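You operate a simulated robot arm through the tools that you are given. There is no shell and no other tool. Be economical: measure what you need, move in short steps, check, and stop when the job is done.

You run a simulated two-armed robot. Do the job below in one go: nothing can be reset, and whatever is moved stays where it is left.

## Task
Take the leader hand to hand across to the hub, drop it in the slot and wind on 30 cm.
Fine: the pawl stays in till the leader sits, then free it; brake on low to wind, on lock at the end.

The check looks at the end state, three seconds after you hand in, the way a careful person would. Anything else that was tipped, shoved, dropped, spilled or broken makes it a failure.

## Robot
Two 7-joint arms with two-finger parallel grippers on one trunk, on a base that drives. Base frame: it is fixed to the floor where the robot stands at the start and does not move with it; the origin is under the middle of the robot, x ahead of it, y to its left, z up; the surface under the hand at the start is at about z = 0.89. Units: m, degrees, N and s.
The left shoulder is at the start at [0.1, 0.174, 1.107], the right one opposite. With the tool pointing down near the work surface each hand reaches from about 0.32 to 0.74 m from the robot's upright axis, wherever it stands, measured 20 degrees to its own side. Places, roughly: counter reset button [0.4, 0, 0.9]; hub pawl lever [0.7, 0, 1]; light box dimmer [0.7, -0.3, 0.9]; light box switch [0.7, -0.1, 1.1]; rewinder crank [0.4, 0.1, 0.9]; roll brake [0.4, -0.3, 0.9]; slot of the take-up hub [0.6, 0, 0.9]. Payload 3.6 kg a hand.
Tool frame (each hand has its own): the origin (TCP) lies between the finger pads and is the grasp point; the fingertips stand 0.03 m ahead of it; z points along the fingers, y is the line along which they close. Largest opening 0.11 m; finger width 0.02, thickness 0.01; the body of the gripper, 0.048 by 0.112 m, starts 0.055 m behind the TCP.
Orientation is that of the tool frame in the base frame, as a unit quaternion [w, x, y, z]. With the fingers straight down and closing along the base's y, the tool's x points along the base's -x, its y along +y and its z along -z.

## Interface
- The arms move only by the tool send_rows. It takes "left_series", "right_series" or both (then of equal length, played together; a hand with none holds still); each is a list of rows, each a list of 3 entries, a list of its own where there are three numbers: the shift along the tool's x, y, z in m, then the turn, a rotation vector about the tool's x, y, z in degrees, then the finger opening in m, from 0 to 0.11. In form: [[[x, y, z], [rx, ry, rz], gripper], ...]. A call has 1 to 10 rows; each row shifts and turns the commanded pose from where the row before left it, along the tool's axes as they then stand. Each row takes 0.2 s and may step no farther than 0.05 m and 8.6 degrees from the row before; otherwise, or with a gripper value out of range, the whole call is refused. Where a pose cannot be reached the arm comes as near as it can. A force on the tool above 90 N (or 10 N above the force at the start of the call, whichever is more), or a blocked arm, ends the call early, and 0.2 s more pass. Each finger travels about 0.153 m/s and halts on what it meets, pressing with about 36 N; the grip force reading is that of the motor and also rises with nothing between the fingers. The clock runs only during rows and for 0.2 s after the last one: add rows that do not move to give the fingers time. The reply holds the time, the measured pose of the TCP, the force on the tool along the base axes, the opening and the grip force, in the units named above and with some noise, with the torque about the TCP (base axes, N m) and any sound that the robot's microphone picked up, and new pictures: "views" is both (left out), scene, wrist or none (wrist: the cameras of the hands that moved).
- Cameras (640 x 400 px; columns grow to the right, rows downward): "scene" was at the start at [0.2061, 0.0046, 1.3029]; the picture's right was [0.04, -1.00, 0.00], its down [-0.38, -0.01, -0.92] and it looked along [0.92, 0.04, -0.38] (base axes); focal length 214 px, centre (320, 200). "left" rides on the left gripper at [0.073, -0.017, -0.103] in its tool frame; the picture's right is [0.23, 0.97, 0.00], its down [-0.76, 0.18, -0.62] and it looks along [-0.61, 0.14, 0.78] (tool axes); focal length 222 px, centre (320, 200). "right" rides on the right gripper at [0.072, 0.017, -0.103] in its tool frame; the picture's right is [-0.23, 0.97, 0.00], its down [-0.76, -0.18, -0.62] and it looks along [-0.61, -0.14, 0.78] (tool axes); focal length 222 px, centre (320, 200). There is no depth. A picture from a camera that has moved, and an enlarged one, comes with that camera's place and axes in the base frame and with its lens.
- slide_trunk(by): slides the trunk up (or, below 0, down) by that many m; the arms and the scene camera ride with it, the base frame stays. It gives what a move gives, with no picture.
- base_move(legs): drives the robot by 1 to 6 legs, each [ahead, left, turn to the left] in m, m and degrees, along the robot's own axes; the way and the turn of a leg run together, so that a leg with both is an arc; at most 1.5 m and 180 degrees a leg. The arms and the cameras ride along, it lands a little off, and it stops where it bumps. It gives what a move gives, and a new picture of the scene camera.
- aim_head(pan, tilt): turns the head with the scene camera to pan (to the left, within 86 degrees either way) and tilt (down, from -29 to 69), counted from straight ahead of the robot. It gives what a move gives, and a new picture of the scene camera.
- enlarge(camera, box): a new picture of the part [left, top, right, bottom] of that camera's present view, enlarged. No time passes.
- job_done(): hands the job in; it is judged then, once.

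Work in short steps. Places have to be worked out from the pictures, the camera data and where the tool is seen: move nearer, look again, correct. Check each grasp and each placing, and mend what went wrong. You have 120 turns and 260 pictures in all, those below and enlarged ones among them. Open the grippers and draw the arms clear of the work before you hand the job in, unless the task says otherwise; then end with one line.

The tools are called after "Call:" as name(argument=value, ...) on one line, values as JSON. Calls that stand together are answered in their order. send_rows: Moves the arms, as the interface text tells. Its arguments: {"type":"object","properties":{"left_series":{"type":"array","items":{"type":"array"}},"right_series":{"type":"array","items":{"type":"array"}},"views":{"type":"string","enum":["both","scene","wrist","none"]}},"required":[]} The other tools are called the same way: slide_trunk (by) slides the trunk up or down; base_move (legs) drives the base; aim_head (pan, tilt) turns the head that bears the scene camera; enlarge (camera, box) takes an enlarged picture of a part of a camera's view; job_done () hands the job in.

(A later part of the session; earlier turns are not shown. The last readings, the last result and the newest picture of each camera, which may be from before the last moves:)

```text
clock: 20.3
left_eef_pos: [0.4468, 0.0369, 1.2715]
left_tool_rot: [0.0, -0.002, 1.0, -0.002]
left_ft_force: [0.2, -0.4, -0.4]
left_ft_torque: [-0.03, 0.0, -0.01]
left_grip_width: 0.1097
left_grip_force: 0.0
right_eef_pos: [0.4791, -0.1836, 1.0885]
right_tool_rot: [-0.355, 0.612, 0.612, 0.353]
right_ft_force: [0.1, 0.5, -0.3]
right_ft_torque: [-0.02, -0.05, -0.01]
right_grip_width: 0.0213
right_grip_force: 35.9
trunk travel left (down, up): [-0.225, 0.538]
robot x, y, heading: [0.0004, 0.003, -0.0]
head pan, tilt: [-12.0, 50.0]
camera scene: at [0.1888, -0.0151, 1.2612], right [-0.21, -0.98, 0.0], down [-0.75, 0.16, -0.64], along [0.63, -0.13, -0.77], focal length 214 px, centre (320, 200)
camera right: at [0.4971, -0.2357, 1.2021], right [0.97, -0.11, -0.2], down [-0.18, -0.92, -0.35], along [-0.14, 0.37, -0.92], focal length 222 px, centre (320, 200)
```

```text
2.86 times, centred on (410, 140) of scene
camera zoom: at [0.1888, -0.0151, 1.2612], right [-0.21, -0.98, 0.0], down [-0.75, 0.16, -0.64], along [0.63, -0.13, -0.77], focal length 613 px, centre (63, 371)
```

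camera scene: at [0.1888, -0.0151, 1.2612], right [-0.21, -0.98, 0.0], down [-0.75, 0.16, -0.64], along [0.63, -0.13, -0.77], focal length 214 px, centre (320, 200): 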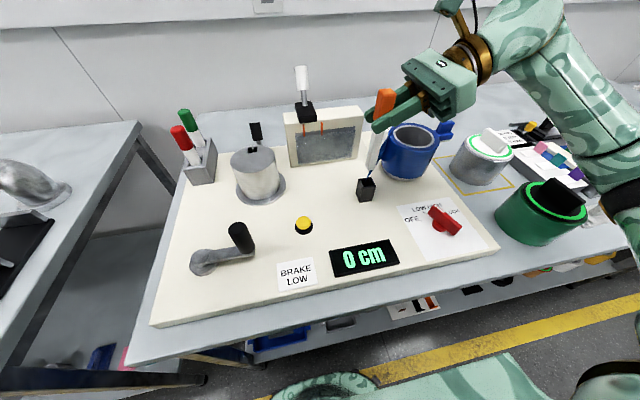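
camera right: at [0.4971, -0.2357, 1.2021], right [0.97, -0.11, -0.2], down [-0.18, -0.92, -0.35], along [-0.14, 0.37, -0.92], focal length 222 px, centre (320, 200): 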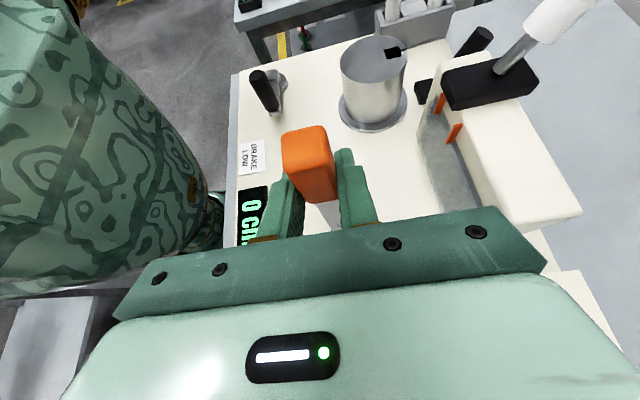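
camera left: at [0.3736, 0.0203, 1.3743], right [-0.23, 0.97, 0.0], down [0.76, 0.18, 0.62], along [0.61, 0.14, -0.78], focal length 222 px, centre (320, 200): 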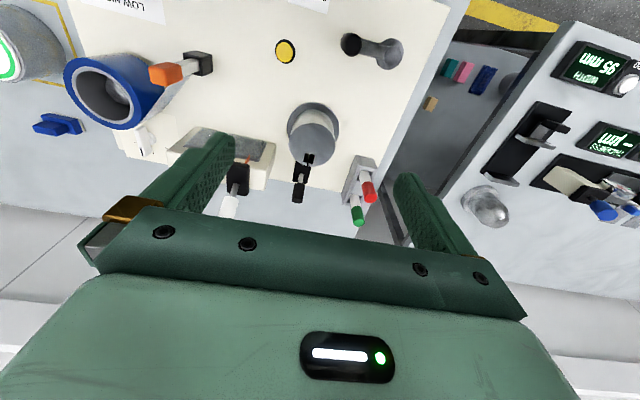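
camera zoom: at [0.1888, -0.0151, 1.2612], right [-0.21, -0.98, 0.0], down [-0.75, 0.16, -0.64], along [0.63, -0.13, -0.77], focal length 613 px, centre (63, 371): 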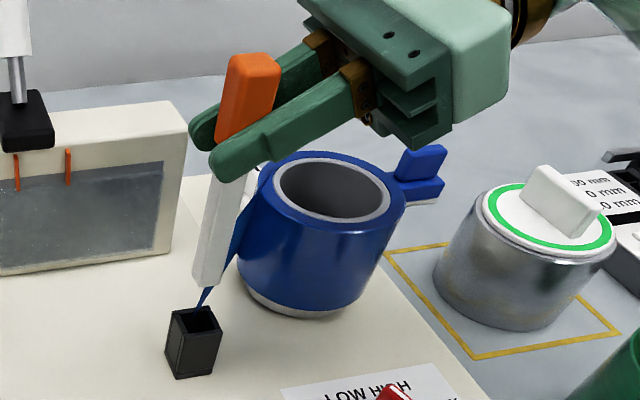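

Leader is out of the holder, held upright. Now I carry it toward the middle and slightly up for the handover.

Call:
send_rows(right_series=[[[0.0143, 0.005, 0.0148], [0, 0, 0], 0.0], [[0.0143, 0.005, 0.0148], [0, 0, 0], 0.0], [[0.0143, 0.005, 0.0148], [0, 0, 0], 0.0], [[0.0143, 0.005, 0.0148], [0, 0, 0], 0.0], [[0.0143, 0.005, 0.0148], [0, 0, 0], 0.0], [[0.0143, 0.005, 0.0148], [0, 0, 0], 0.0]], views="both")

Call:
enlarge(camera="left", box=[80, 60, 360, 220])

```text
clock: 21.7
left_eef_pos: [0.447, 0.0378, 1.2723]
left_tool_rot: [0.0, -0.002, 1.0, -0.002]
left_ft_force: [-0.2, -0.1, 0.5]
left_ft_torque: [0.01, -0.02, 0.0]
left_grip_width: 0.11
left_grip_force: 0.0
right_eef_pos: [0.5079, -0.0626, 1.1173]
right_tool_rot: [-0.355, 0.613, 0.612, 0.353]
right_ft_force: [0.0, 0.0, -1.0]
right_ft_torque: [-0.03, 0.0, -0.01]
right_grip_width: 0.0212
right_grip_force: 35.4
trunk travel left (down, up): [-0.225, 0.538]
robot x, y, heading: [-0.0008, -0.0002, -0.0]
head pan, tilt: [-12.0, 50.0]
camera scene: at [0.189, -0.0145, 1.2611], right [-0.21, -0.98, 0.0], down [-0.75, 0.16, -0.64], along [0.63, -0.13, -0.77], focal length 214 px, centre (320, 200)
camera right: at [0.5257, -0.1147, 1.2319], right [0.97, -0.12, -0.2], down [-0.18, -0.92, -0.35], along [-0.14, 0.37, -0.92], focal length 222 px, centre (320, 200)
```

scene: 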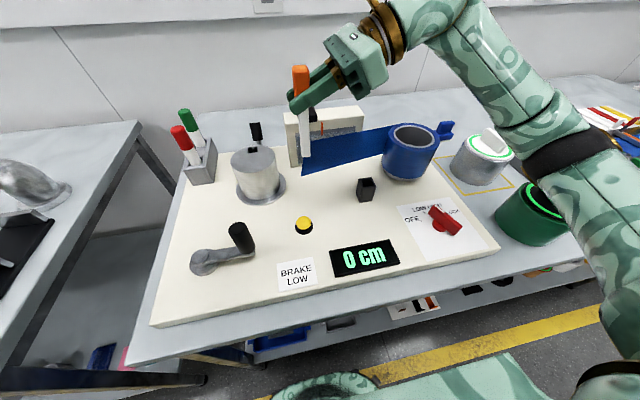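
right: 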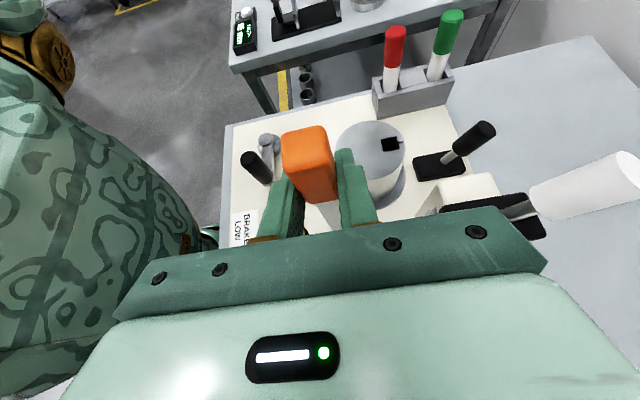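

```text
2.29 times, centred on (220, 140) of left
camera zoom: at [0.3733, 0.0206, 1.3744], right [-0.23, 0.97, 0.0], down [0.76, 0.18, 0.62], along [0.61, 0.14, -0.78], focal length 508 px, centre (549, 337)
```

zoom: 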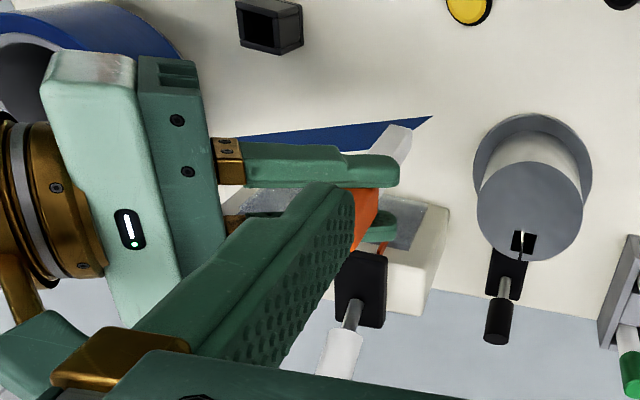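

The leader followed cleanly. I check how much of the tab shows above the right fingers.

Call:
enlarge(camera="scene", box=[270, 40, 390, 180])

Call:
enlarge(camera="right", box=[250, 100, 410, 240])

```text
2.86 times, centred on (330, 110) of scene
camera zoom: at [0.189, -0.0145, 1.2611], right [-0.21, -0.98, 0.0], down [-0.75, 0.16, -0.64], along [0.63, -0.13, -0.77], focal length 613 px, centre (291, 457)
```

zoom: 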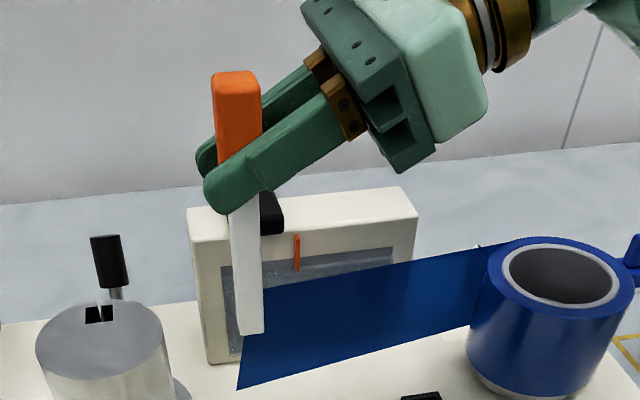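

```text
2.86 times, centred on (330, 170) of right
camera zoom: at [0.5257, -0.1147, 1.2319], right [0.97, -0.12, -0.2], down [-0.18, -0.92, -0.35], along [-0.14, 0.37, -0.92], focal length 635 px, centre (291, 286)
```

zoom: 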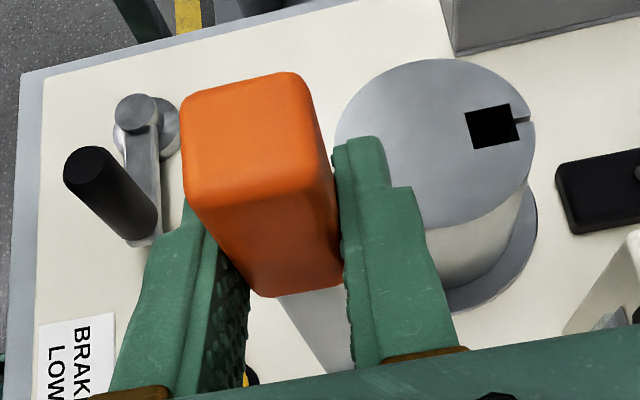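

About 3 cm of tab stands above the right fingers, so room for the left. I pitch the left hand 25° forward (clear of the right camera) and bring it above the tab.

Call:
send_rows(left_series=[[[0, 0, 0], [0, -8.4, 0], 0.09], [[0, 0, 0], [0, -8.3, 0], 0.07], [[0, 0, 0], [0, -8.3, 0], 0.05], [[-0.0007, -0.03, 0.013], [0, 0, 0], 0.05], [[-0.0007, -0.03, 0.013], [0, 0, 0], 0.05], [[-0.0007, -0.03, 0.013], [0, 0, 0], 0.05], [[0, 0, 0], [0, 0, 0], 0.05]], views="both")

Call:
enlarge(camera="left", box=[220, 90, 420, 230])

```text
clock: 23.3
left_eef_pos: [0.4618, -0.054, 1.2384]
left_tool_rot: [0.217, -0.001, 0.976, -0.001]
left_ft_force: [0.4, -0.6, -0.8]
left_ft_torque: [0.01, 0.02, 0.0]
left_grip_width: 0.05
left_grip_force: 0.1
right_eef_pos: [0.5078, -0.062, 1.1179]
right_tool_rot: [-0.353, 0.614, 0.611, 0.354]
right_ft_force: [-0.2, -0.1, -0.8]
right_ft_torque: [-0.02, -0.01, 0.01]
right_grip_width: 0.0211
right_grip_force: 36.0
trunk travel left (down, up): [-0.225, 0.538]
robot x, y, heading: [-0.0003, 0.0013, 0.1]
head pan, tilt: [-12.0, 50.0]
camera scene: at [0.1886, -0.0143, 1.2612], right [-0.21, -0.98, 0.0], down [-0.75, 0.16, -0.64], along [0.63, -0.13, -0.77], focal length 214 px, centre (320, 200)
camera left: at [0.3525, -0.0705, 1.3004], right [-0.21, 0.97, -0.1], down [0.43, 0.18, 0.89], along [0.88, 0.14, -0.45], focal length 222 px, centre (320, 200)
```

scene: 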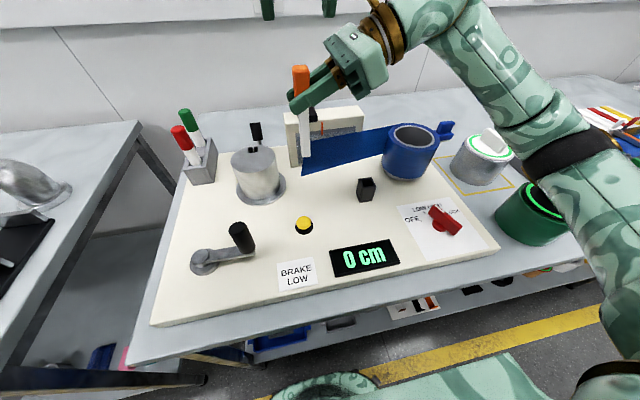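
left: 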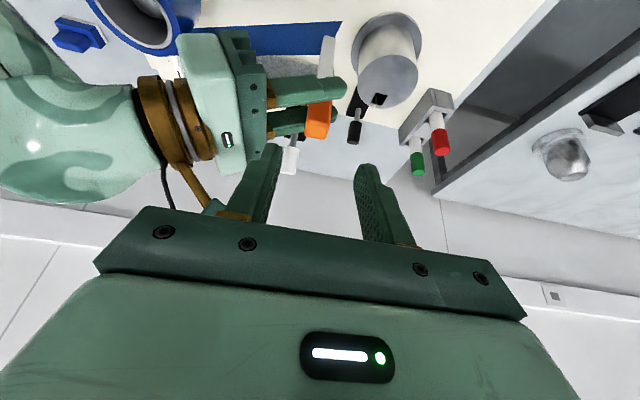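

```text
2.86 times, centred on (320, 160) of left
camera zoom: at [0.3525, -0.0705, 1.3004], right [-0.21, 0.97, -0.1], down [0.43, 0.18, 0.89], along [0.88, 0.14, -0.45], focal length 635 px, centre (320, 314)
```

zoom: 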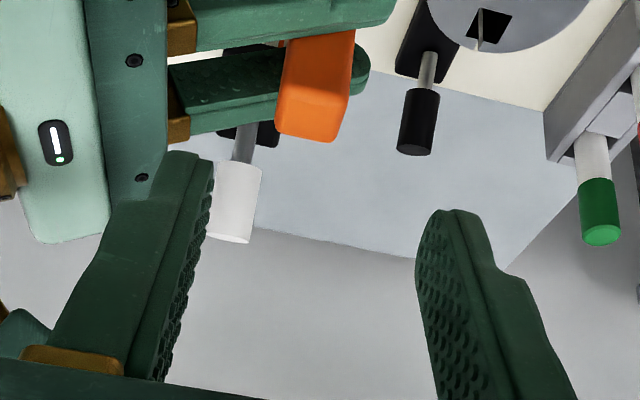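

Tab top is at about [0.508,-0.055,1.153]. I descend along the left tool axis in steps with a narrow opening, then look.

Call:
send_rows(left_series=[[[-0.001, -0.001, 0.025], [0, 0, 0], 0.04], [[-0.001, 0, 0.025], [0, 0, 0], 0.04], [[-0.001, 0, 0.018], [0, 0, 0], 0.04], [[0, 0, 0.007], [0, 0, 0], 0.04]], views="both")

Call:
enlarge(camera="left", box=[240, 110, 400, 230])

Call:
enlarge(camera="scene", box=[240, 10, 400, 130])

```text
clock: 24.3
left_eef_pos: [0.4986, -0.0545, 1.1707]
left_tool_rot: [0.216, -0.001, 0.976, 0.0]
left_ft_force: [0.8, -0.5, 0.5]
left_ft_torque: [0.05, 0.01, -0.02]
left_grip_width: 0.0398
left_grip_force: 0.1
right_eef_pos: [0.5092, -0.0634, 1.1188]
right_tool_rot: [-0.354, 0.613, 0.612, 0.354]
right_ft_force: [0.4, 0.2, -0.8]
right_ft_torque: [-0.01, 0.02, -0.02]
right_grip_width: 0.0214
right_grip_force: 35.8
trunk travel left (down, up): [-0.225, 0.538]
robot x, y, heading: [0.0043, 0.0007, 0.2]
head pan, tilt: [-12.0, 50.0]
camera scene: at [0.1889, -0.0151, 1.2612], right [-0.21, -0.98, 0.0], down [-0.75, 0.16, -0.64], along [0.63, -0.13, -0.77], focal length 214 px, centre (320, 200)
camera left: at [0.3877, -0.071, 1.234], right [-0.21, 0.97, -0.1], down [0.43, 0.18, 0.89], along [0.88, 0.14, -0.45], focal length 222 px, centre (320, 200)
```

scene: 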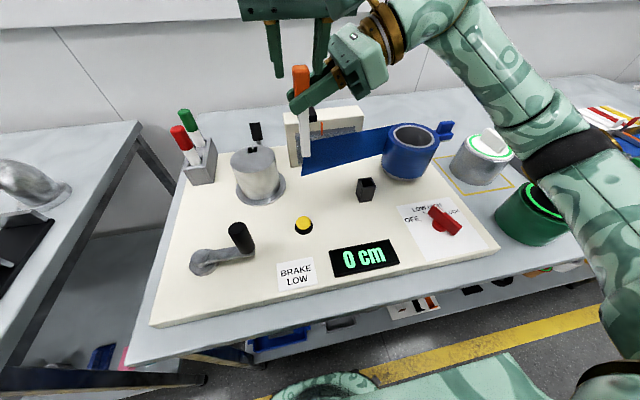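
left: 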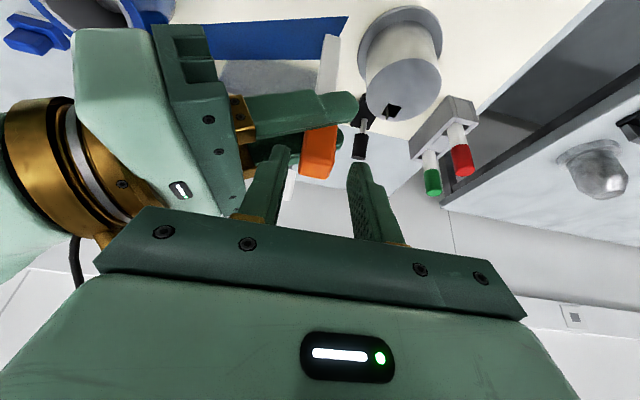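

```text
3.33 times, centred on (320, 170) of left
camera zoom: at [0.3877, -0.071, 1.234], right [-0.21, 0.97, -0.1], down [0.43, 0.18, 0.89], along [0.88, 0.14, -0.45], focal length 740 px, centre (320, 300)
```

zoom: 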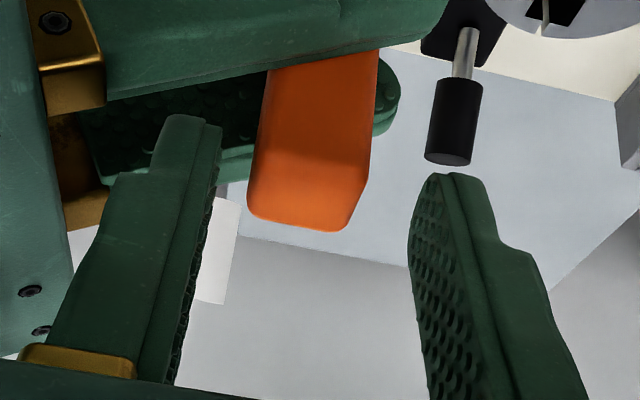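

```text
3.33 times, centred on (320, 70) of scene
camera zoom: at [0.1889, -0.0151, 1.2612], right [-0.21, -0.98, 0.0], down [-0.75, 0.16, -0.64], along [0.63, -0.13, -0.77], focal length 715 px, centre (320, 633)
```

zoom: 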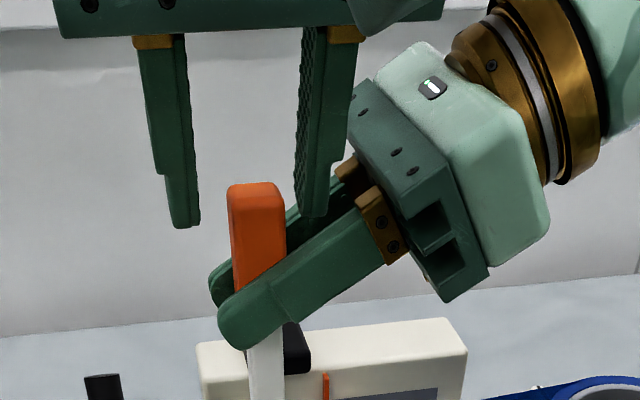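

Tab is ~3 mm to −y of the left finger centre. I shift, narrow, go 5 mm deeper, and close.

Call:
send_rows(left_series=[[[0, -0.002, 0], [0, 0, 0], 0.032], [[0, 0, 0.005], [0, 0, 0], 0.03], [[0, 0, 0], [0, 0, 0], 0.02], [[0, 0, 0], [0, 0, 0], 0.01], [[0, 0, 0], [0, 0, 0], 0.0], [[0, 0, 0], [0, 0, 0], 0.0]], views="wrist")

Call:
enlarge(camera="scene", box=[240, 10, 400, 130])

```text
clock: 25.7
left_eef_pos: [0.5014, -0.0572, 1.1678]
left_tool_rot: [0.216, 0.0, 0.976, 0.0]
left_ft_force: [-1.6, -5.5, 4.4]
left_ft_torque: [-0.13, 0.04, -0.07]
left_grip_width: 0.021
left_grip_force: 35.4
right_eef_pos: [0.5081, -0.0635, 1.1175]
right_tool_rot: [-0.353, 0.613, 0.612, 0.353]
right_ft_force: [1.7, 5.6, -4.9]
right_ft_torque: [-0.15, 0.0, 0.05]
right_grip_width: 0.0213
right_grip_force: 35.8
trunk travel left (down, up): [-0.225, 0.538]
robot x, y, heading: [0.0005, -0.0026, 0.0]
head pan, tilt: [-12.0, 50.0]
camera left: at [0.3901, -0.0737, 1.2294], right [-0.21, 0.97, -0.1], down [0.43, 0.18, 0.89], along [0.88, 0.14, -0.45], focal length 222 px, centre (320, 200)
```

left: 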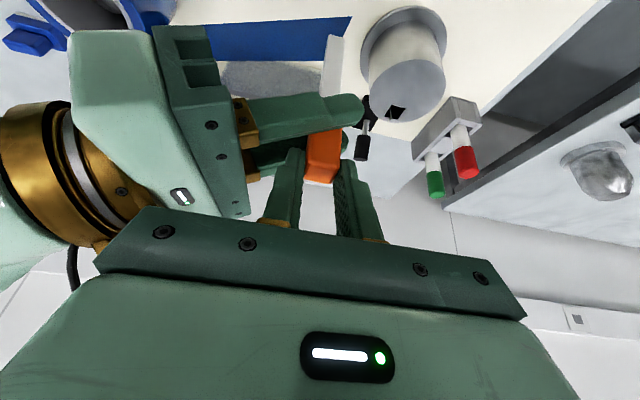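

```text
3.33 times, centred on (320, 70) of scene
camera zoom: at [0.1889, -0.0151, 1.2611], right [-0.21, -0.98, 0.0], down [-0.75, 0.16, -0.64], along [0.63, -0.13, -0.77], focal length 715 px, centre (320, 633)
```

zoom: 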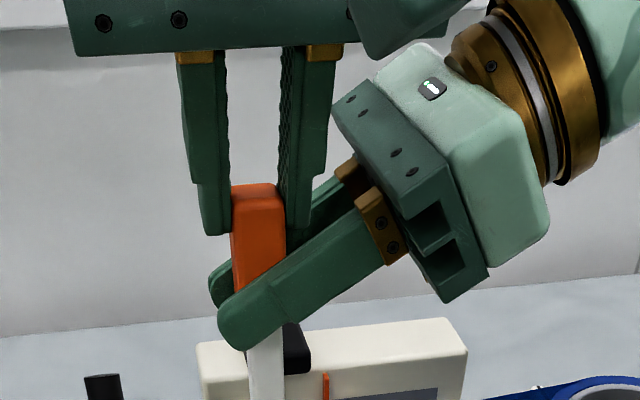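

Left hand holds the tab (21 mm, ~2 cm overlap). I open the right hand and back it out along its axis.

Call:
send_rows(right_series=[[[0, 0, 0], [0, 0, 0], 0.03], [[0, 0, 0], [0, 0, 0], 0.055], [[0, 0, 0], [0, 0, 0], 0.055], [[0, 0, -0.02], [0, 0, 0], 0.055], [[0, 0, -0.03], [0, 0, 0], 0.055], [[0, 0, -0.04], [0, 0, 0], 0.055], [[0, 0, -0.04], [0, 0, 0], 0.055]], views="both")

Call:
enlarge(camera="scene", box=[220, 10, 400, 180])

```text
clock: 27.3
left_eef_pos: [0.4997, -0.0573, 1.1671]
left_tool_rot: [0.216, -0.002, 0.976, 0.0]
left_ft_force: [0.2, 0.3, -1.1]
left_ft_torque: [0.03, 0.01, 0.0]
left_grip_width: 0.0209
left_grip_force: 35.3
right_eef_pos: [0.5063, -0.1781, 1.182]
right_tool_rot: [-0.355, 0.612, 0.612, 0.354]
right_ft_force: [0.7, 0.1, -0.3]
right_ft_torque: [-0.03, 0.01, -0.03]
right_grip_width: 0.055
right_grip_force: 0.0
trunk travel left (down, up): [-0.225, 0.538]
robot x, y, heading: [-0.0026, 0.0024, -0.1]
head pan, tilt: [-12.0, 50.0]
camera scene: at [0.1886, -0.0155, 1.2612], right [-0.21, -0.98, 0.0], down [-0.75, 0.16, -0.64], along [0.63, -0.13, -0.77], focal length 214 px, centre (320, 200)
camera right: at [0.5235, -0.2301, 1.2961], right [0.97, -0.11, -0.2], down [-0.18, -0.92, -0.35], along [-0.14, 0.37, -0.92], focal length 222 px, centre (320, 200)
```

scene: 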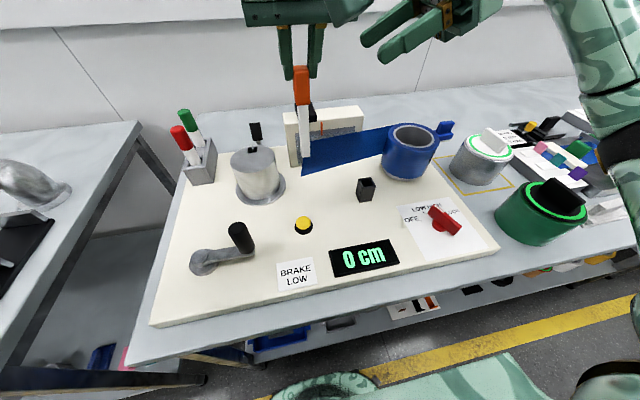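
right: 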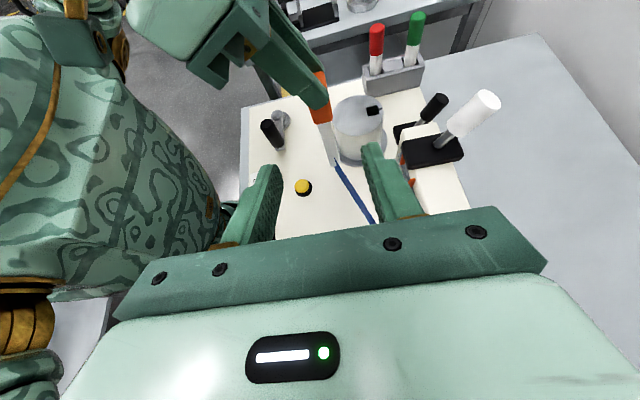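

```text
2.35 times, centred on (310, 95) of scene
camera zoom: at [0.1886, -0.0155, 1.2612], right [-0.21, -0.98, 0.0], down [-0.75, 0.16, -0.64], along [0.63, -0.13, -0.77], focal length 505 px, centre (344, 447)
```

zoom: 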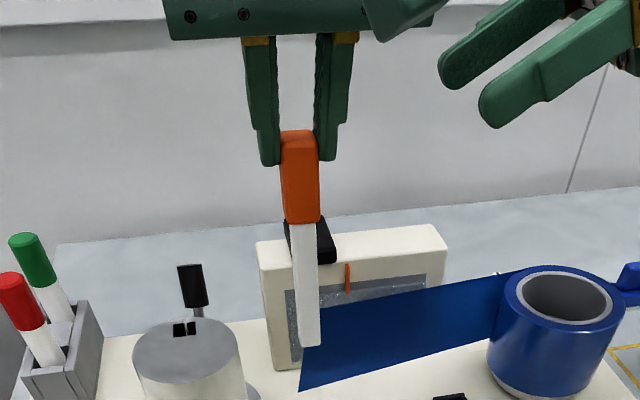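

Handover succeeded; the leader hangs vertical in the left hand. Now I carry it toward above the slot (about [0.587,0.046]), bottom ~4 cm clear of the hub.

Call:
send_rows(left_series=[[[-0.0156, 0.0202, 0.004], [0, 0, 0], 0.0], [[-0.0156, 0.0202, 0.004], [0, 0, 0], 0.0], [[-0.0156, 0.0202, 0.004], [0, 0, 0], 0.0], [[-0.0156, 0.0202, 0.004], [0, 0, 0], 0.0], [[-0.0156, 0.0202, 0.004], [0, 0, 0], 0.0], [[0, 0, 0], [0, 0, 0], 0.0]], views="both")

Call:
enlarge(camera="scene", box=[190, 50, 320, 180])

Call:
enlarge(camera="right", box=[280, 20, 420, 160])

```text
clock: 28.7
left_eef_pos: [0.5803, 0.0463, 1.1818]
left_tool_rot: [0.215, -0.001, 0.977, -0.001]
left_ft_force: [-0.7, 0.2, -0.9]
left_ft_torque: [0.0, -0.03, 0.02]
left_grip_width: 0.0208
left_grip_force: 36.1
right_eef_pos: [0.5066, -0.1772, 1.1829]
right_tool_rot: [-0.353, 0.613, 0.612, 0.354]
right_ft_force: [-1.0, 0.8, 0.2]
right_ft_torque: [-0.03, 0.0, -0.04]
right_grip_width: 0.0552
right_grip_force: 0.2
trunk travel left (down, up): [-0.225, 0.538]
robot x, y, heading: [-0.0007, -0.0026, -0.0]
head pan, tilt: [-12.0, 50.0]
camera scene: at [0.1888, -0.0154, 1.2612], right [-0.21, -0.98, 0.0], down [-0.75, 0.16, -0.64], along [0.63, -0.13, -0.77], focal length 214 px, centre (320, 200)
camera left: at [0.4702, 0.0293, 1.2441], right [-0.21, 0.97, -0.1], down [0.43, 0.18, 0.89], along [0.88, 0.14, -0.45], focal length 222 px, centre (320, 200)
```

scene: 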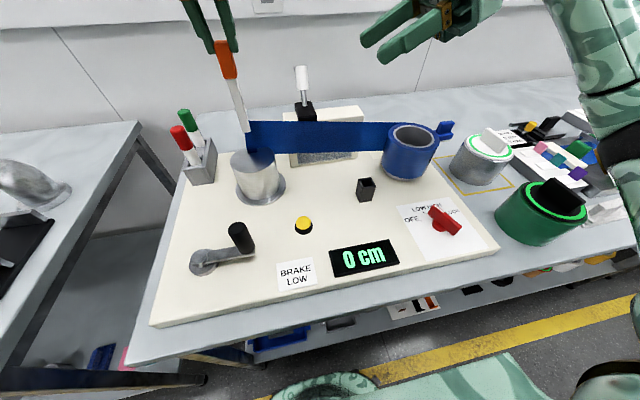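
left: 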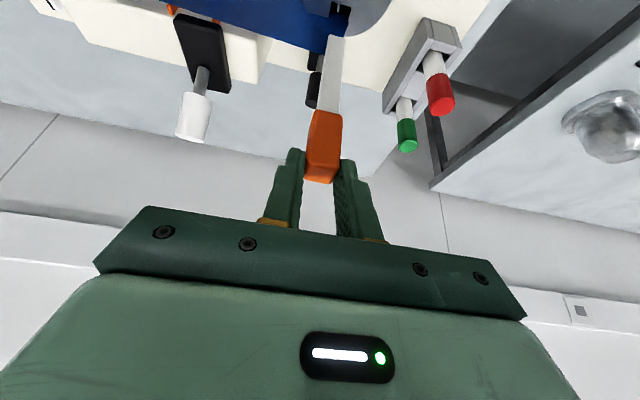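

```text
3.08 times, centred on (255, 115) of scene
camera zoom: at [0.1888, -0.0154, 1.2612], right [-0.21, -0.98, 0.0], down [-0.75, 0.16, -0.64], along [0.63, -0.13, -0.77], focal length 660 px, centre (520, 462)
```

zoom: 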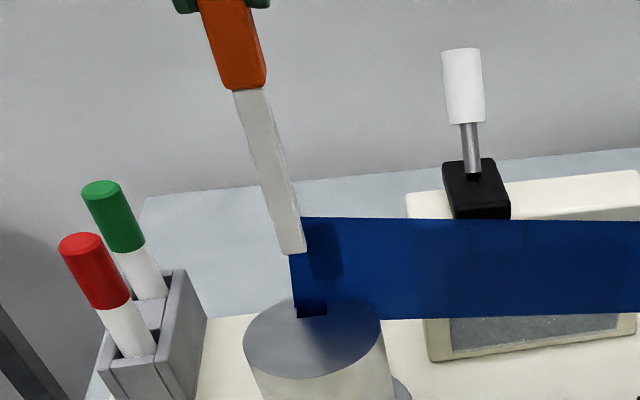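

```text
2.86 times, centred on (350, 90) of right
camera zoom: at [0.5237, -0.2296, 1.2958], right [0.97, -0.11, -0.2], down [-0.18, -0.92, -0.35], along [-0.14, 0.37, -0.92], focal length 635 px, centre (234, 514)
```

zoom: 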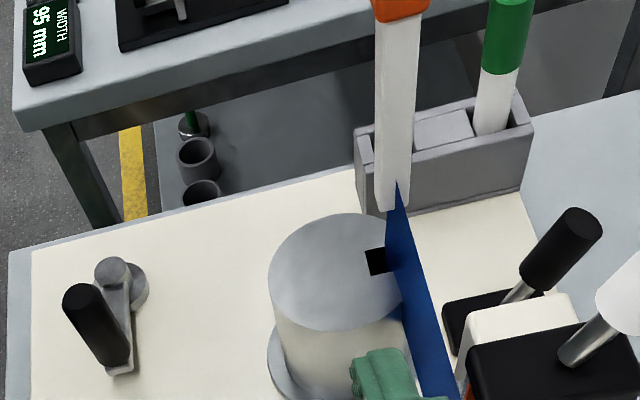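

I estimate leader bottom ≈[0.590,0.051], slot ≈[0.586,0.045]. I lower to just above the hub with that correction, and bring the right camera closer for alignment.

Call:
send_rows(left_series=[[[0.0068, -0.0025, 0.0036], [0, 0, 0], 0.0], [[0.0068, -0.0025, 0.0036], [0, 0, 0], 0.0], [[0, 0, 0], [0, 0, 0], 0.0], [[0, 0, 0], [0, 0, 0], 0.0]], right_series=[[[0.0125, 0.015, 0.0215], [0, 0, 0], 0.08], [[0.0125, 0.015, 0.0215], [0, 0, 0], 0.11], [[0, 0.01, 0], [0, 0, 0], 0.11], [[0, 0, 0], [0, 0, 0], 0.11]], views="both")

Call:
enlarge(camera="scene", box=[215, 90, 295, 170])

Call:
enlarge(camera="right", box=[280, 60, 380, 160])

```text
clock: 29.7
left_eef_pos: [0.5707, 0.0412, 1.1686]
left_tool_rot: [0.216, -0.001, 0.976, -0.001]
left_ft_force: [0.2, -0.2, 0.3]
left_ft_torque: [0.0, -0.03, 0.02]
left_grip_width: 0.0211
left_grip_force: 35.7
right_eef_pos: [0.5484, -0.1264, 1.1848]
right_tool_rot: [-0.353, 0.613, 0.612, 0.353]
right_ft_force: [0.6, 0.1, 0.2]
right_ft_torque: [-0.02, 0.01, 0.02]
right_grip_width: 0.1102
right_grip_force: 0.0
trunk travel left (down, up): [-0.225, 0.538]
robot x, y, heading: [0.0031, 0.0048, -0.2]
head pan, tilt: [-12.0, 50.0]
camera scene: at [0.1889, -0.0149, 1.2612], right [-0.21, -0.98, 0.0], down [-0.75, 0.16, -0.64], along [0.63, -0.13, -0.77], focal length 214 px, centre (320, 200)
camera right: at [0.5657, -0.1789, 1.2974], right [0.97, -0.12, -0.2], down [-0.18, -0.92, -0.35], along [-0.14, 0.37, -0.92], focal length 222 px, centre (320, 200)
camera left: at [0.4605, 0.0242, 1.2311], right [-0.21, 0.97, -0.1], down [0.43, 0.18, 0.89], along [0.88, 0.14, -0.45], focal length 222 px, centre (320, 200)
```

scene: 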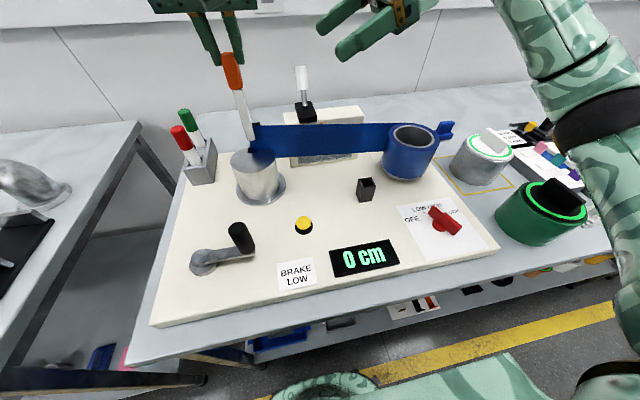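
right: 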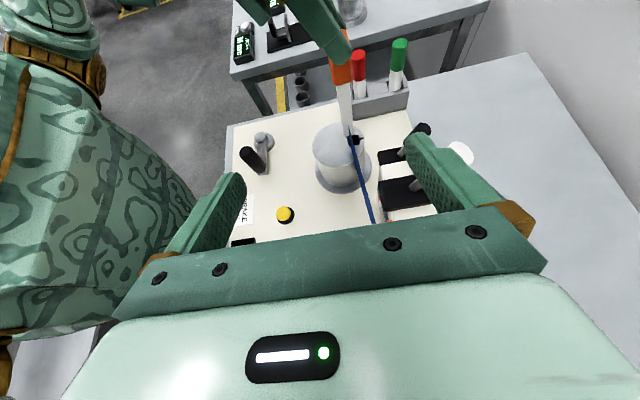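
left: 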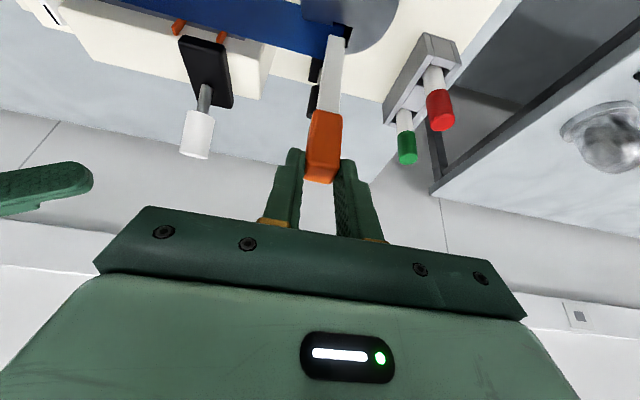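

```text
5.00 times, centred on (255, 130) of scene
camera zoom: at [0.1889, -0.0149, 1.2612], right [-0.21, -0.98, 0.0], down [-0.75, 0.16, -0.64], along [0.63, -0.13, -0.77], focal length 1072 px, centre (645, 550)
```

zoom: 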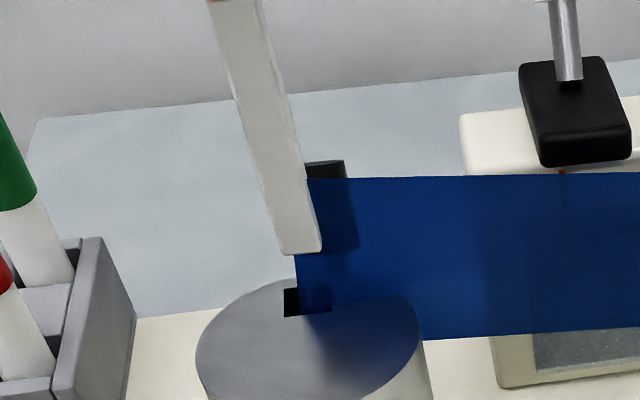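

```text
4.00 times, centred on (330, 110) of right
camera zoom: at [0.5657, -0.1789, 1.2974], right [0.97, -0.12, -0.2], down [-0.18, -0.92, -0.35], along [-0.14, 0.37, -0.92], focal length 888 px, centre (280, 560)
```

zoom: 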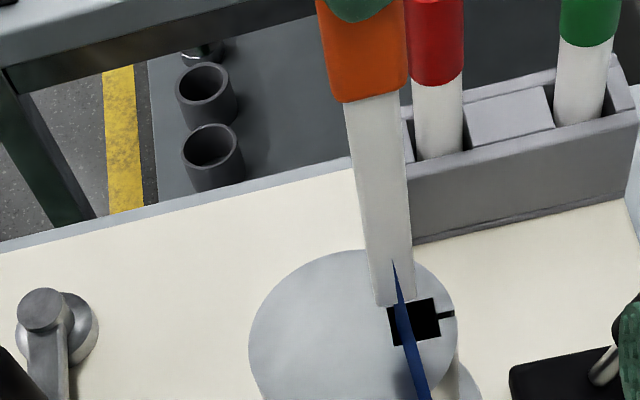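

Leader bottom ≈[0.579,0.044,1.008], slot ≈[0.586,0.048]. I correct by (+7,+4) mm and lower 22 mm, then re-measure close to contact.

Call:
send_rows(left_series=[[[0.001, 0.002, 0.0115], [0, 0, 0], 0.0], [[0.002, 0.002, 0.0115], [0, 0, 0], 0.0], [[0, 0, 0], [0, 0, 0], 0.0]], views="none")

Call:
enlarge(camera="scene", box=[225, 100, 285, 170])

Call:
enlarge(camera="right", box=[320, 90, 390, 170])

Call:
enlarge(camera="left", box=[280, 0, 400, 120])

```text
clock: 30.5
left_eef_pos: [0.5779, 0.0436, 1.1462]
left_tool_rot: [0.216, -0.001, 0.976, -0.001]
left_ft_force: [-0.4, -0.5, -1.2]
left_ft_torque: [-0.01, 0.01, 0.02]
left_grip_width: 0.0212
left_grip_force: 36.1
right_eef_pos: [0.5479, -0.1264, 1.1833]
right_tool_rot: [-0.354, 0.613, 0.612, 0.353]
right_ft_force: [-0.5, 0.2, 0.2]
right_ft_torque: [0.0, 0.0, -0.01]
right_grip_width: 0.11
right_grip_force: 0.0
trunk travel left (down, up): [-0.225, 0.538]
robot x, y, heading: [-0.0023, -0.002, 0.2]
head pan, tilt: [-12.0, 50.0]
```

```text
5.71 times, centred on (255, 135) of scene
camera zoom: at [0.1889, -0.0151, 1.2612], right [-0.21, -0.98, 0.0], down [-0.75, 0.16, -0.64], along [0.63, -0.13, -0.77], focal length 1226 px, centre (691, 571)
```

zoom: 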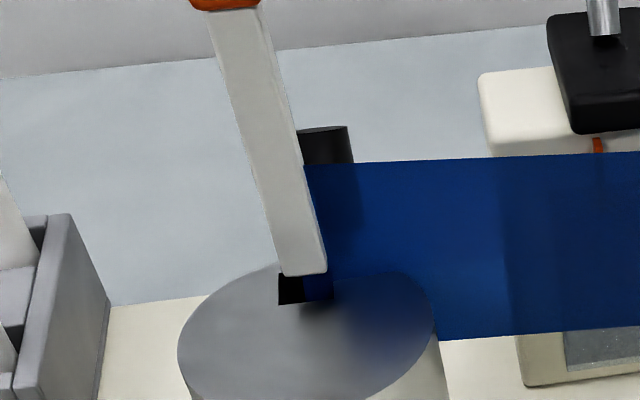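

```text
5.00 times, centred on (355, 130) of right
camera zoom: at [0.5655, -0.1791, 1.2972], right [0.97, -0.11, -0.2], down [-0.18, -0.92, -0.35], along [-0.14, 0.37, -0.92], focal length 1111 px, centre (145, 550)
```

zoom: 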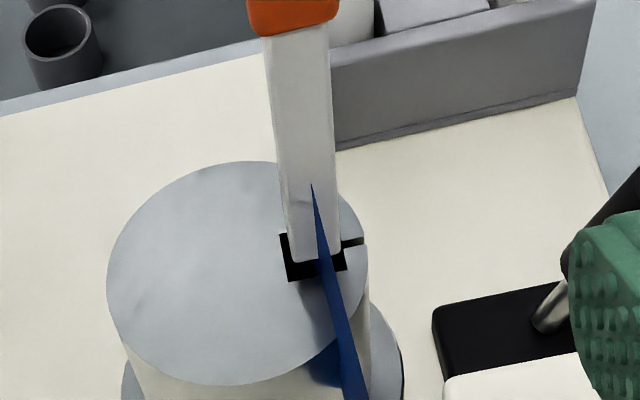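

```text
3.33 times, centred on (340, 60) of left
camera zoom: at [0.4675, 0.027, 1.2087], right [-0.21, 0.97, -0.1], down [0.43, 0.18, 0.89], along [0.88, 0.14, -0.45], focal length 740 px, centre (253, 667)
```

zoom: 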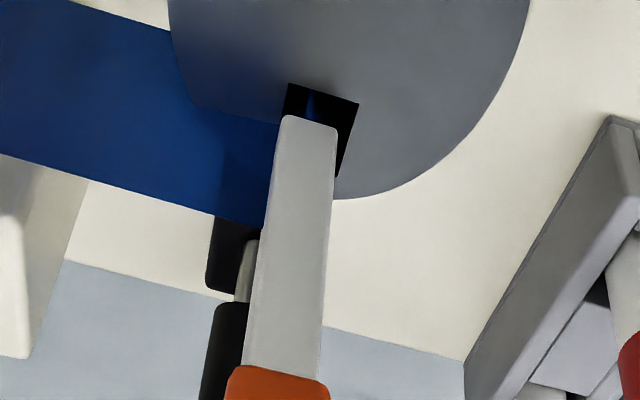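

All three views now agree: leader bottom centred over the slot within ~1 mm (slot ≈19×20 mm, leader ≈14 mm). I nudge +1 mm in y and lower 2 cm gently, watching force.

Call:
send_rows(left_series=[[[0, 0.001, 0], [0, 0, 0], 0.0], [[0.0021, 0, 0.00453], [0, 0, 0], 0.0], [[0.0021, 0, 0.00453], [0, 0, 0], 0.0], [[0.0021, 0, 0.00453], [0, 0, 0], 0.0], [[0.0021, 0, 0.00453], [0, 0, 0], 0.0]], views="none")

Call:
enlarge(camera="right", box=[320, 90, 390, 170])

Call:
enlarge(camera="left", box=[280, 0, 400, 120])

```text
clock: 31.7
left_eef_pos: [0.5776, 0.0444, 1.1278]
left_tool_rot: [0.215, -0.001, 0.977, -0.001]
left_ft_force: [0.4, -0.7, 0.5]
left_ft_torque: [0.01, 0.01, -0.02]
left_grip_width: 0.0208
left_grip_force: 35.7
right_eef_pos: [0.5494, -0.126, 1.1836]
right_tool_rot: [-0.354, 0.613, 0.612, 0.354]
right_ft_force: [0.2, -0.1, -1.0]
right_ft_torque: [-0.03, -0.03, -0.02]
right_grip_width: 0.11
right_grip_force: 0.0
trunk travel left (down, up): [-0.225, 0.538]
robot x, y, heading: [-0.0015, -0.0001, 0.1]
head pan, tilt: [-12.0, 50.0]
```

```text
5.00 times, centred on (355, 130) of right
camera zoom: at [0.5657, -0.1791, 1.2971], right [0.97, -0.11, -0.2], down [-0.18, -0.92, -0.35], along [-0.14, 0.37, -0.92], focal length 1111 px, centre (145, 550)
```

zoom: 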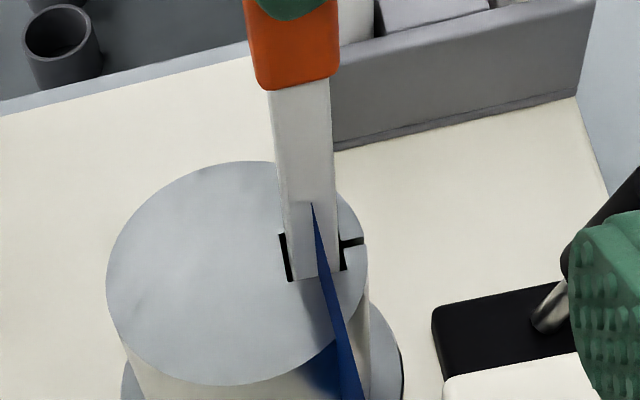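

```text
3.33 times, centred on (340, 60) of left
camera zoom: at [0.4673, 0.0278, 1.1896], right [-0.21, 0.97, -0.1], down [0.43, 0.18, 0.89], along [0.88, 0.14, -0.45], focal length 740 px, centre (253, 667)
```

zoom: 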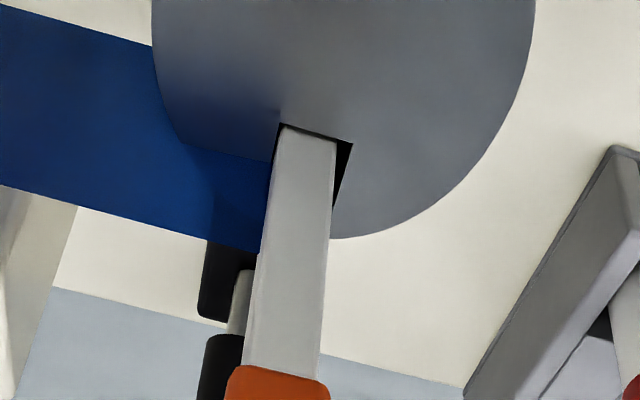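

It's entering the slot. I shift another 1.5 mm to +y and keep lowering in small steps.

Call:
send_rows(left_series=[[[0, 0.0015, 0], [0, 0, 0], 0.0], [[0.0021, 0, 0.00453], [0, 0, 0], 0.0], [[0.0021, 0, 0.00453], [0, 0, 0], 0.0], [[0.0021, 0, 0.00453], [0, 0, 0], 0.0], [[0.0021, 0, 0.00453], [0, 0, 0], 0.0], [[0.0021, 0, 0.00453], [0, 0, 0], 0.0]], views="none")

Call:
enlarge(camera="right", box=[320, 90, 390, 170])

Call:
enlarge(camera="left", box=[280, 0, 400, 120])

```text
clock: 33.1
left_eef_pos: [0.5774, 0.0455, 1.1015]
left_tool_rot: [0.215, -0.002, 0.977, 0.0]
left_ft_force: [1.0, -0.9, -0.9]
left_ft_torque: [-0.01, -0.02, 0.02]
left_grip_width: 0.0211
left_grip_force: 36.0
right_eef_pos: [0.5485, -0.1274, 1.1827]
right_tool_rot: [-0.354, 0.613, 0.611, 0.354]
right_ft_force: [-0.1, -0.1, -0.1]
right_ft_torque: [0.01, -0.03, 0.0]
right_grip_width: 0.1101
right_grip_force: 0.0
trunk travel left (down, up): [-0.225, 0.538]
robot x, y, heading: [-0.0033, -0.0016, -0.1]
head pan, tilt: [-12.0, 50.0]
```

```text
5.00 times, centred on (355, 130) of right
camera zoom: at [0.5657, -0.1791, 1.2971], right [0.97, -0.11, -0.2], down [-0.18, -0.92, -0.35], along [-0.14, 0.37, -0.92], focal length 1111 px, centre (145, 550)
```

zoom: 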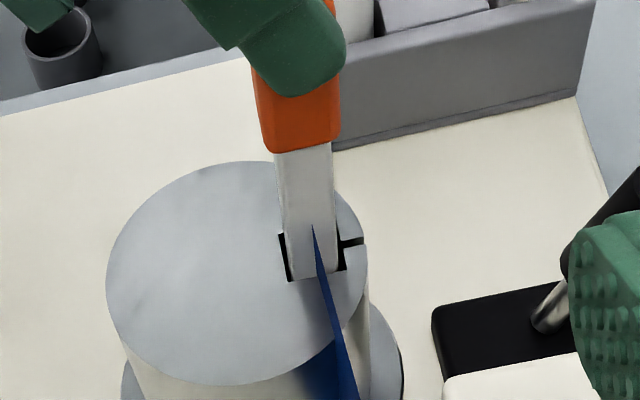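

```text
3.33 times, centred on (340, 60) of left
camera zoom: at [0.4669, 0.029, 1.1641], right [-0.21, 0.97, -0.1], down [0.43, 0.18, 0.89], along [0.88, 0.14, -0.45], focal length 740 px, centre (253, 667)
```

zoom: 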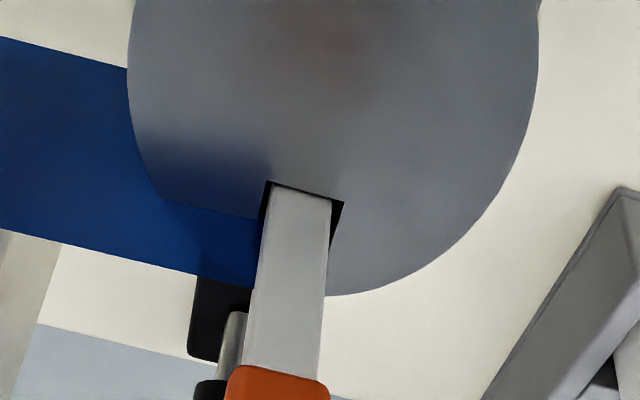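

No contact force; sliding in well. Continue lowering.

Call:
send_rows(left_series=[[[0.0021, 0, 0.00453], [0, 0, 0], 0.0], [[0.0021, 0, 0.00453], [0, 0, 0], 0.0], [[0.0021, 0, 0.00453], [0, 0, 0], 0.0], [[0.0021, 0, 0.00453], [0, 0, 0], 0.0], [[0.0021, 0, 0.00453], [0, 0, 0], 0.0], [[0.0021, 0, 0.00453], [0, 0, 0], 0.0], [[0.0021, 0, 0.00453], [0, 0, 0], 0.0], [[0.0021, 0, 0.00453], [0, 0, 0], 0.0]], views="none")

Call:
enlarge(camera="right", box=[320, 90, 390, 170])

Call:
enlarge(camera="scene", box=[205, 70, 295, 190])

```text
clock: 34.9
left_eef_pos: [0.5761, 0.0462, 1.061]
left_tool_rot: [0.215, -0.002, 0.977, -0.001]
left_ft_force: [-0.1, 0.6, -0.5]
left_ft_torque: [0.04, 0.03, 0.02]
left_grip_width: 0.0209
left_grip_force: 36.0
right_eef_pos: [0.5477, -0.128, 1.1828]
right_tool_rot: [-0.354, 0.613, 0.612, 0.354]
right_ft_force: [0.1, -0.2, -0.4]
right_ft_torque: [-0.02, 0.02, -0.02]
right_grip_width: 0.1101
right_grip_force: 0.1
trunk travel left (down, up): [-0.225, 0.538]
robot x, y, heading: [0.0011, 0.0005, -0.2]
head pan, tilt: [-12.0, 50.0]
```

```text
5.00 times, centred on (355, 130) of right
camera zoom: at [0.5657, -0.1791, 1.2971], right [0.97, -0.11, -0.2], down [-0.18, -0.92, -0.35], along [-0.14, 0.37, -0.92], focal length 1111 px, centre (145, 550)
```

zoom: 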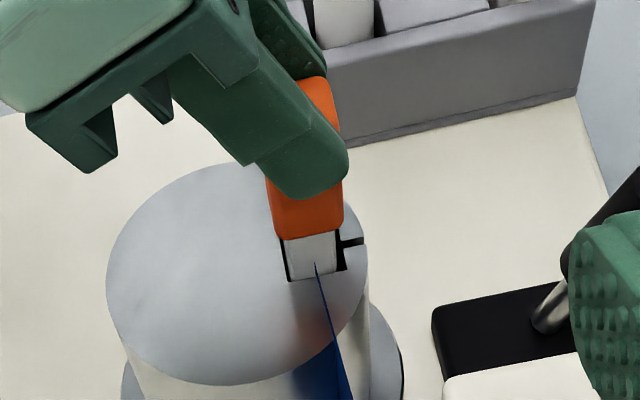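

```text
3.33 times, centred on (250, 130) of scene
camera zoom: at [0.189, -0.015, 1.2611], right [-0.21, -0.98, 0.0], down [-0.75, 0.16, -0.64], along [0.63, -0.13, -0.77], focal length 715 px, centre (553, 433)
```

zoom: 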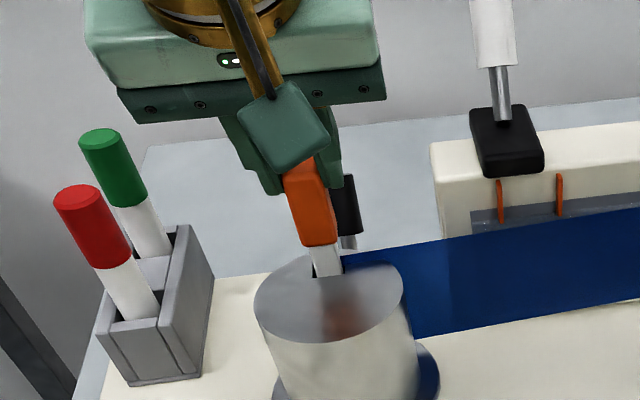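

About 1.5 cm of white remains above the hub. Continue in smaller steps.

Call:
send_rows(left_series=[[[0.0013, 0, 0.00272], [0, 0, 0], 0.0], [[0.0013, 0, 0.00272], [0, 0, 0], 0.0], [[0.0013, 0, 0.00272], [0, 0, 0], 0.0], [[0.0013, 0, 0.00272], [0, 0, 0], 0.0], [[0, 0, 0], [0, 0, 0], 0.0]], views="none")

Call:
enlarge(camera="right", box=[320, 90, 390, 170])

```text
clock: 36.1
left_eef_pos: [0.5748, 0.0475, 1.0524]
left_tool_rot: [0.219, -0.002, 0.976, -0.001]
left_ft_force: [2.5, 0.5, 29.3]
left_ft_torque: [0.01, -0.54, 0.01]
left_grip_width: 0.021
left_grip_force: 36.4
right_eef_pos: [0.5467, -0.1278, 1.1858]
right_tool_rot: [-0.353, 0.613, 0.612, 0.354]
right_ft_force: [-0.8, -0.5, 0.1]
right_ft_torque: [-0.02, 0.0, 0.01]
right_grip_width: 0.1097
right_grip_force: 0.1
trunk travel left (down, up): [-0.225, 0.538]
robot x, y, heading: [0.0007, 0.0021, -0.2]
head pan, tilt: [-12.0, 50.0]
```

```text
5.00 times, centred on (355, 130) of right
camera zoom: at [0.5629, -0.1794, 1.2987], right [0.97, -0.11, -0.2], down [-0.18, -0.92, -0.35], along [-0.14, 0.37, -0.92], focal length 1111 px, centre (145, 550)
```

zoom: 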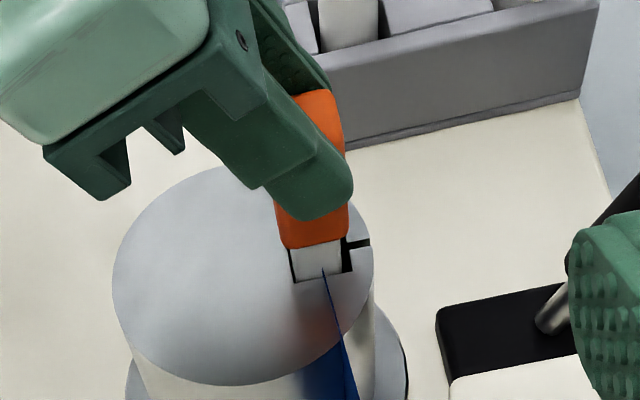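

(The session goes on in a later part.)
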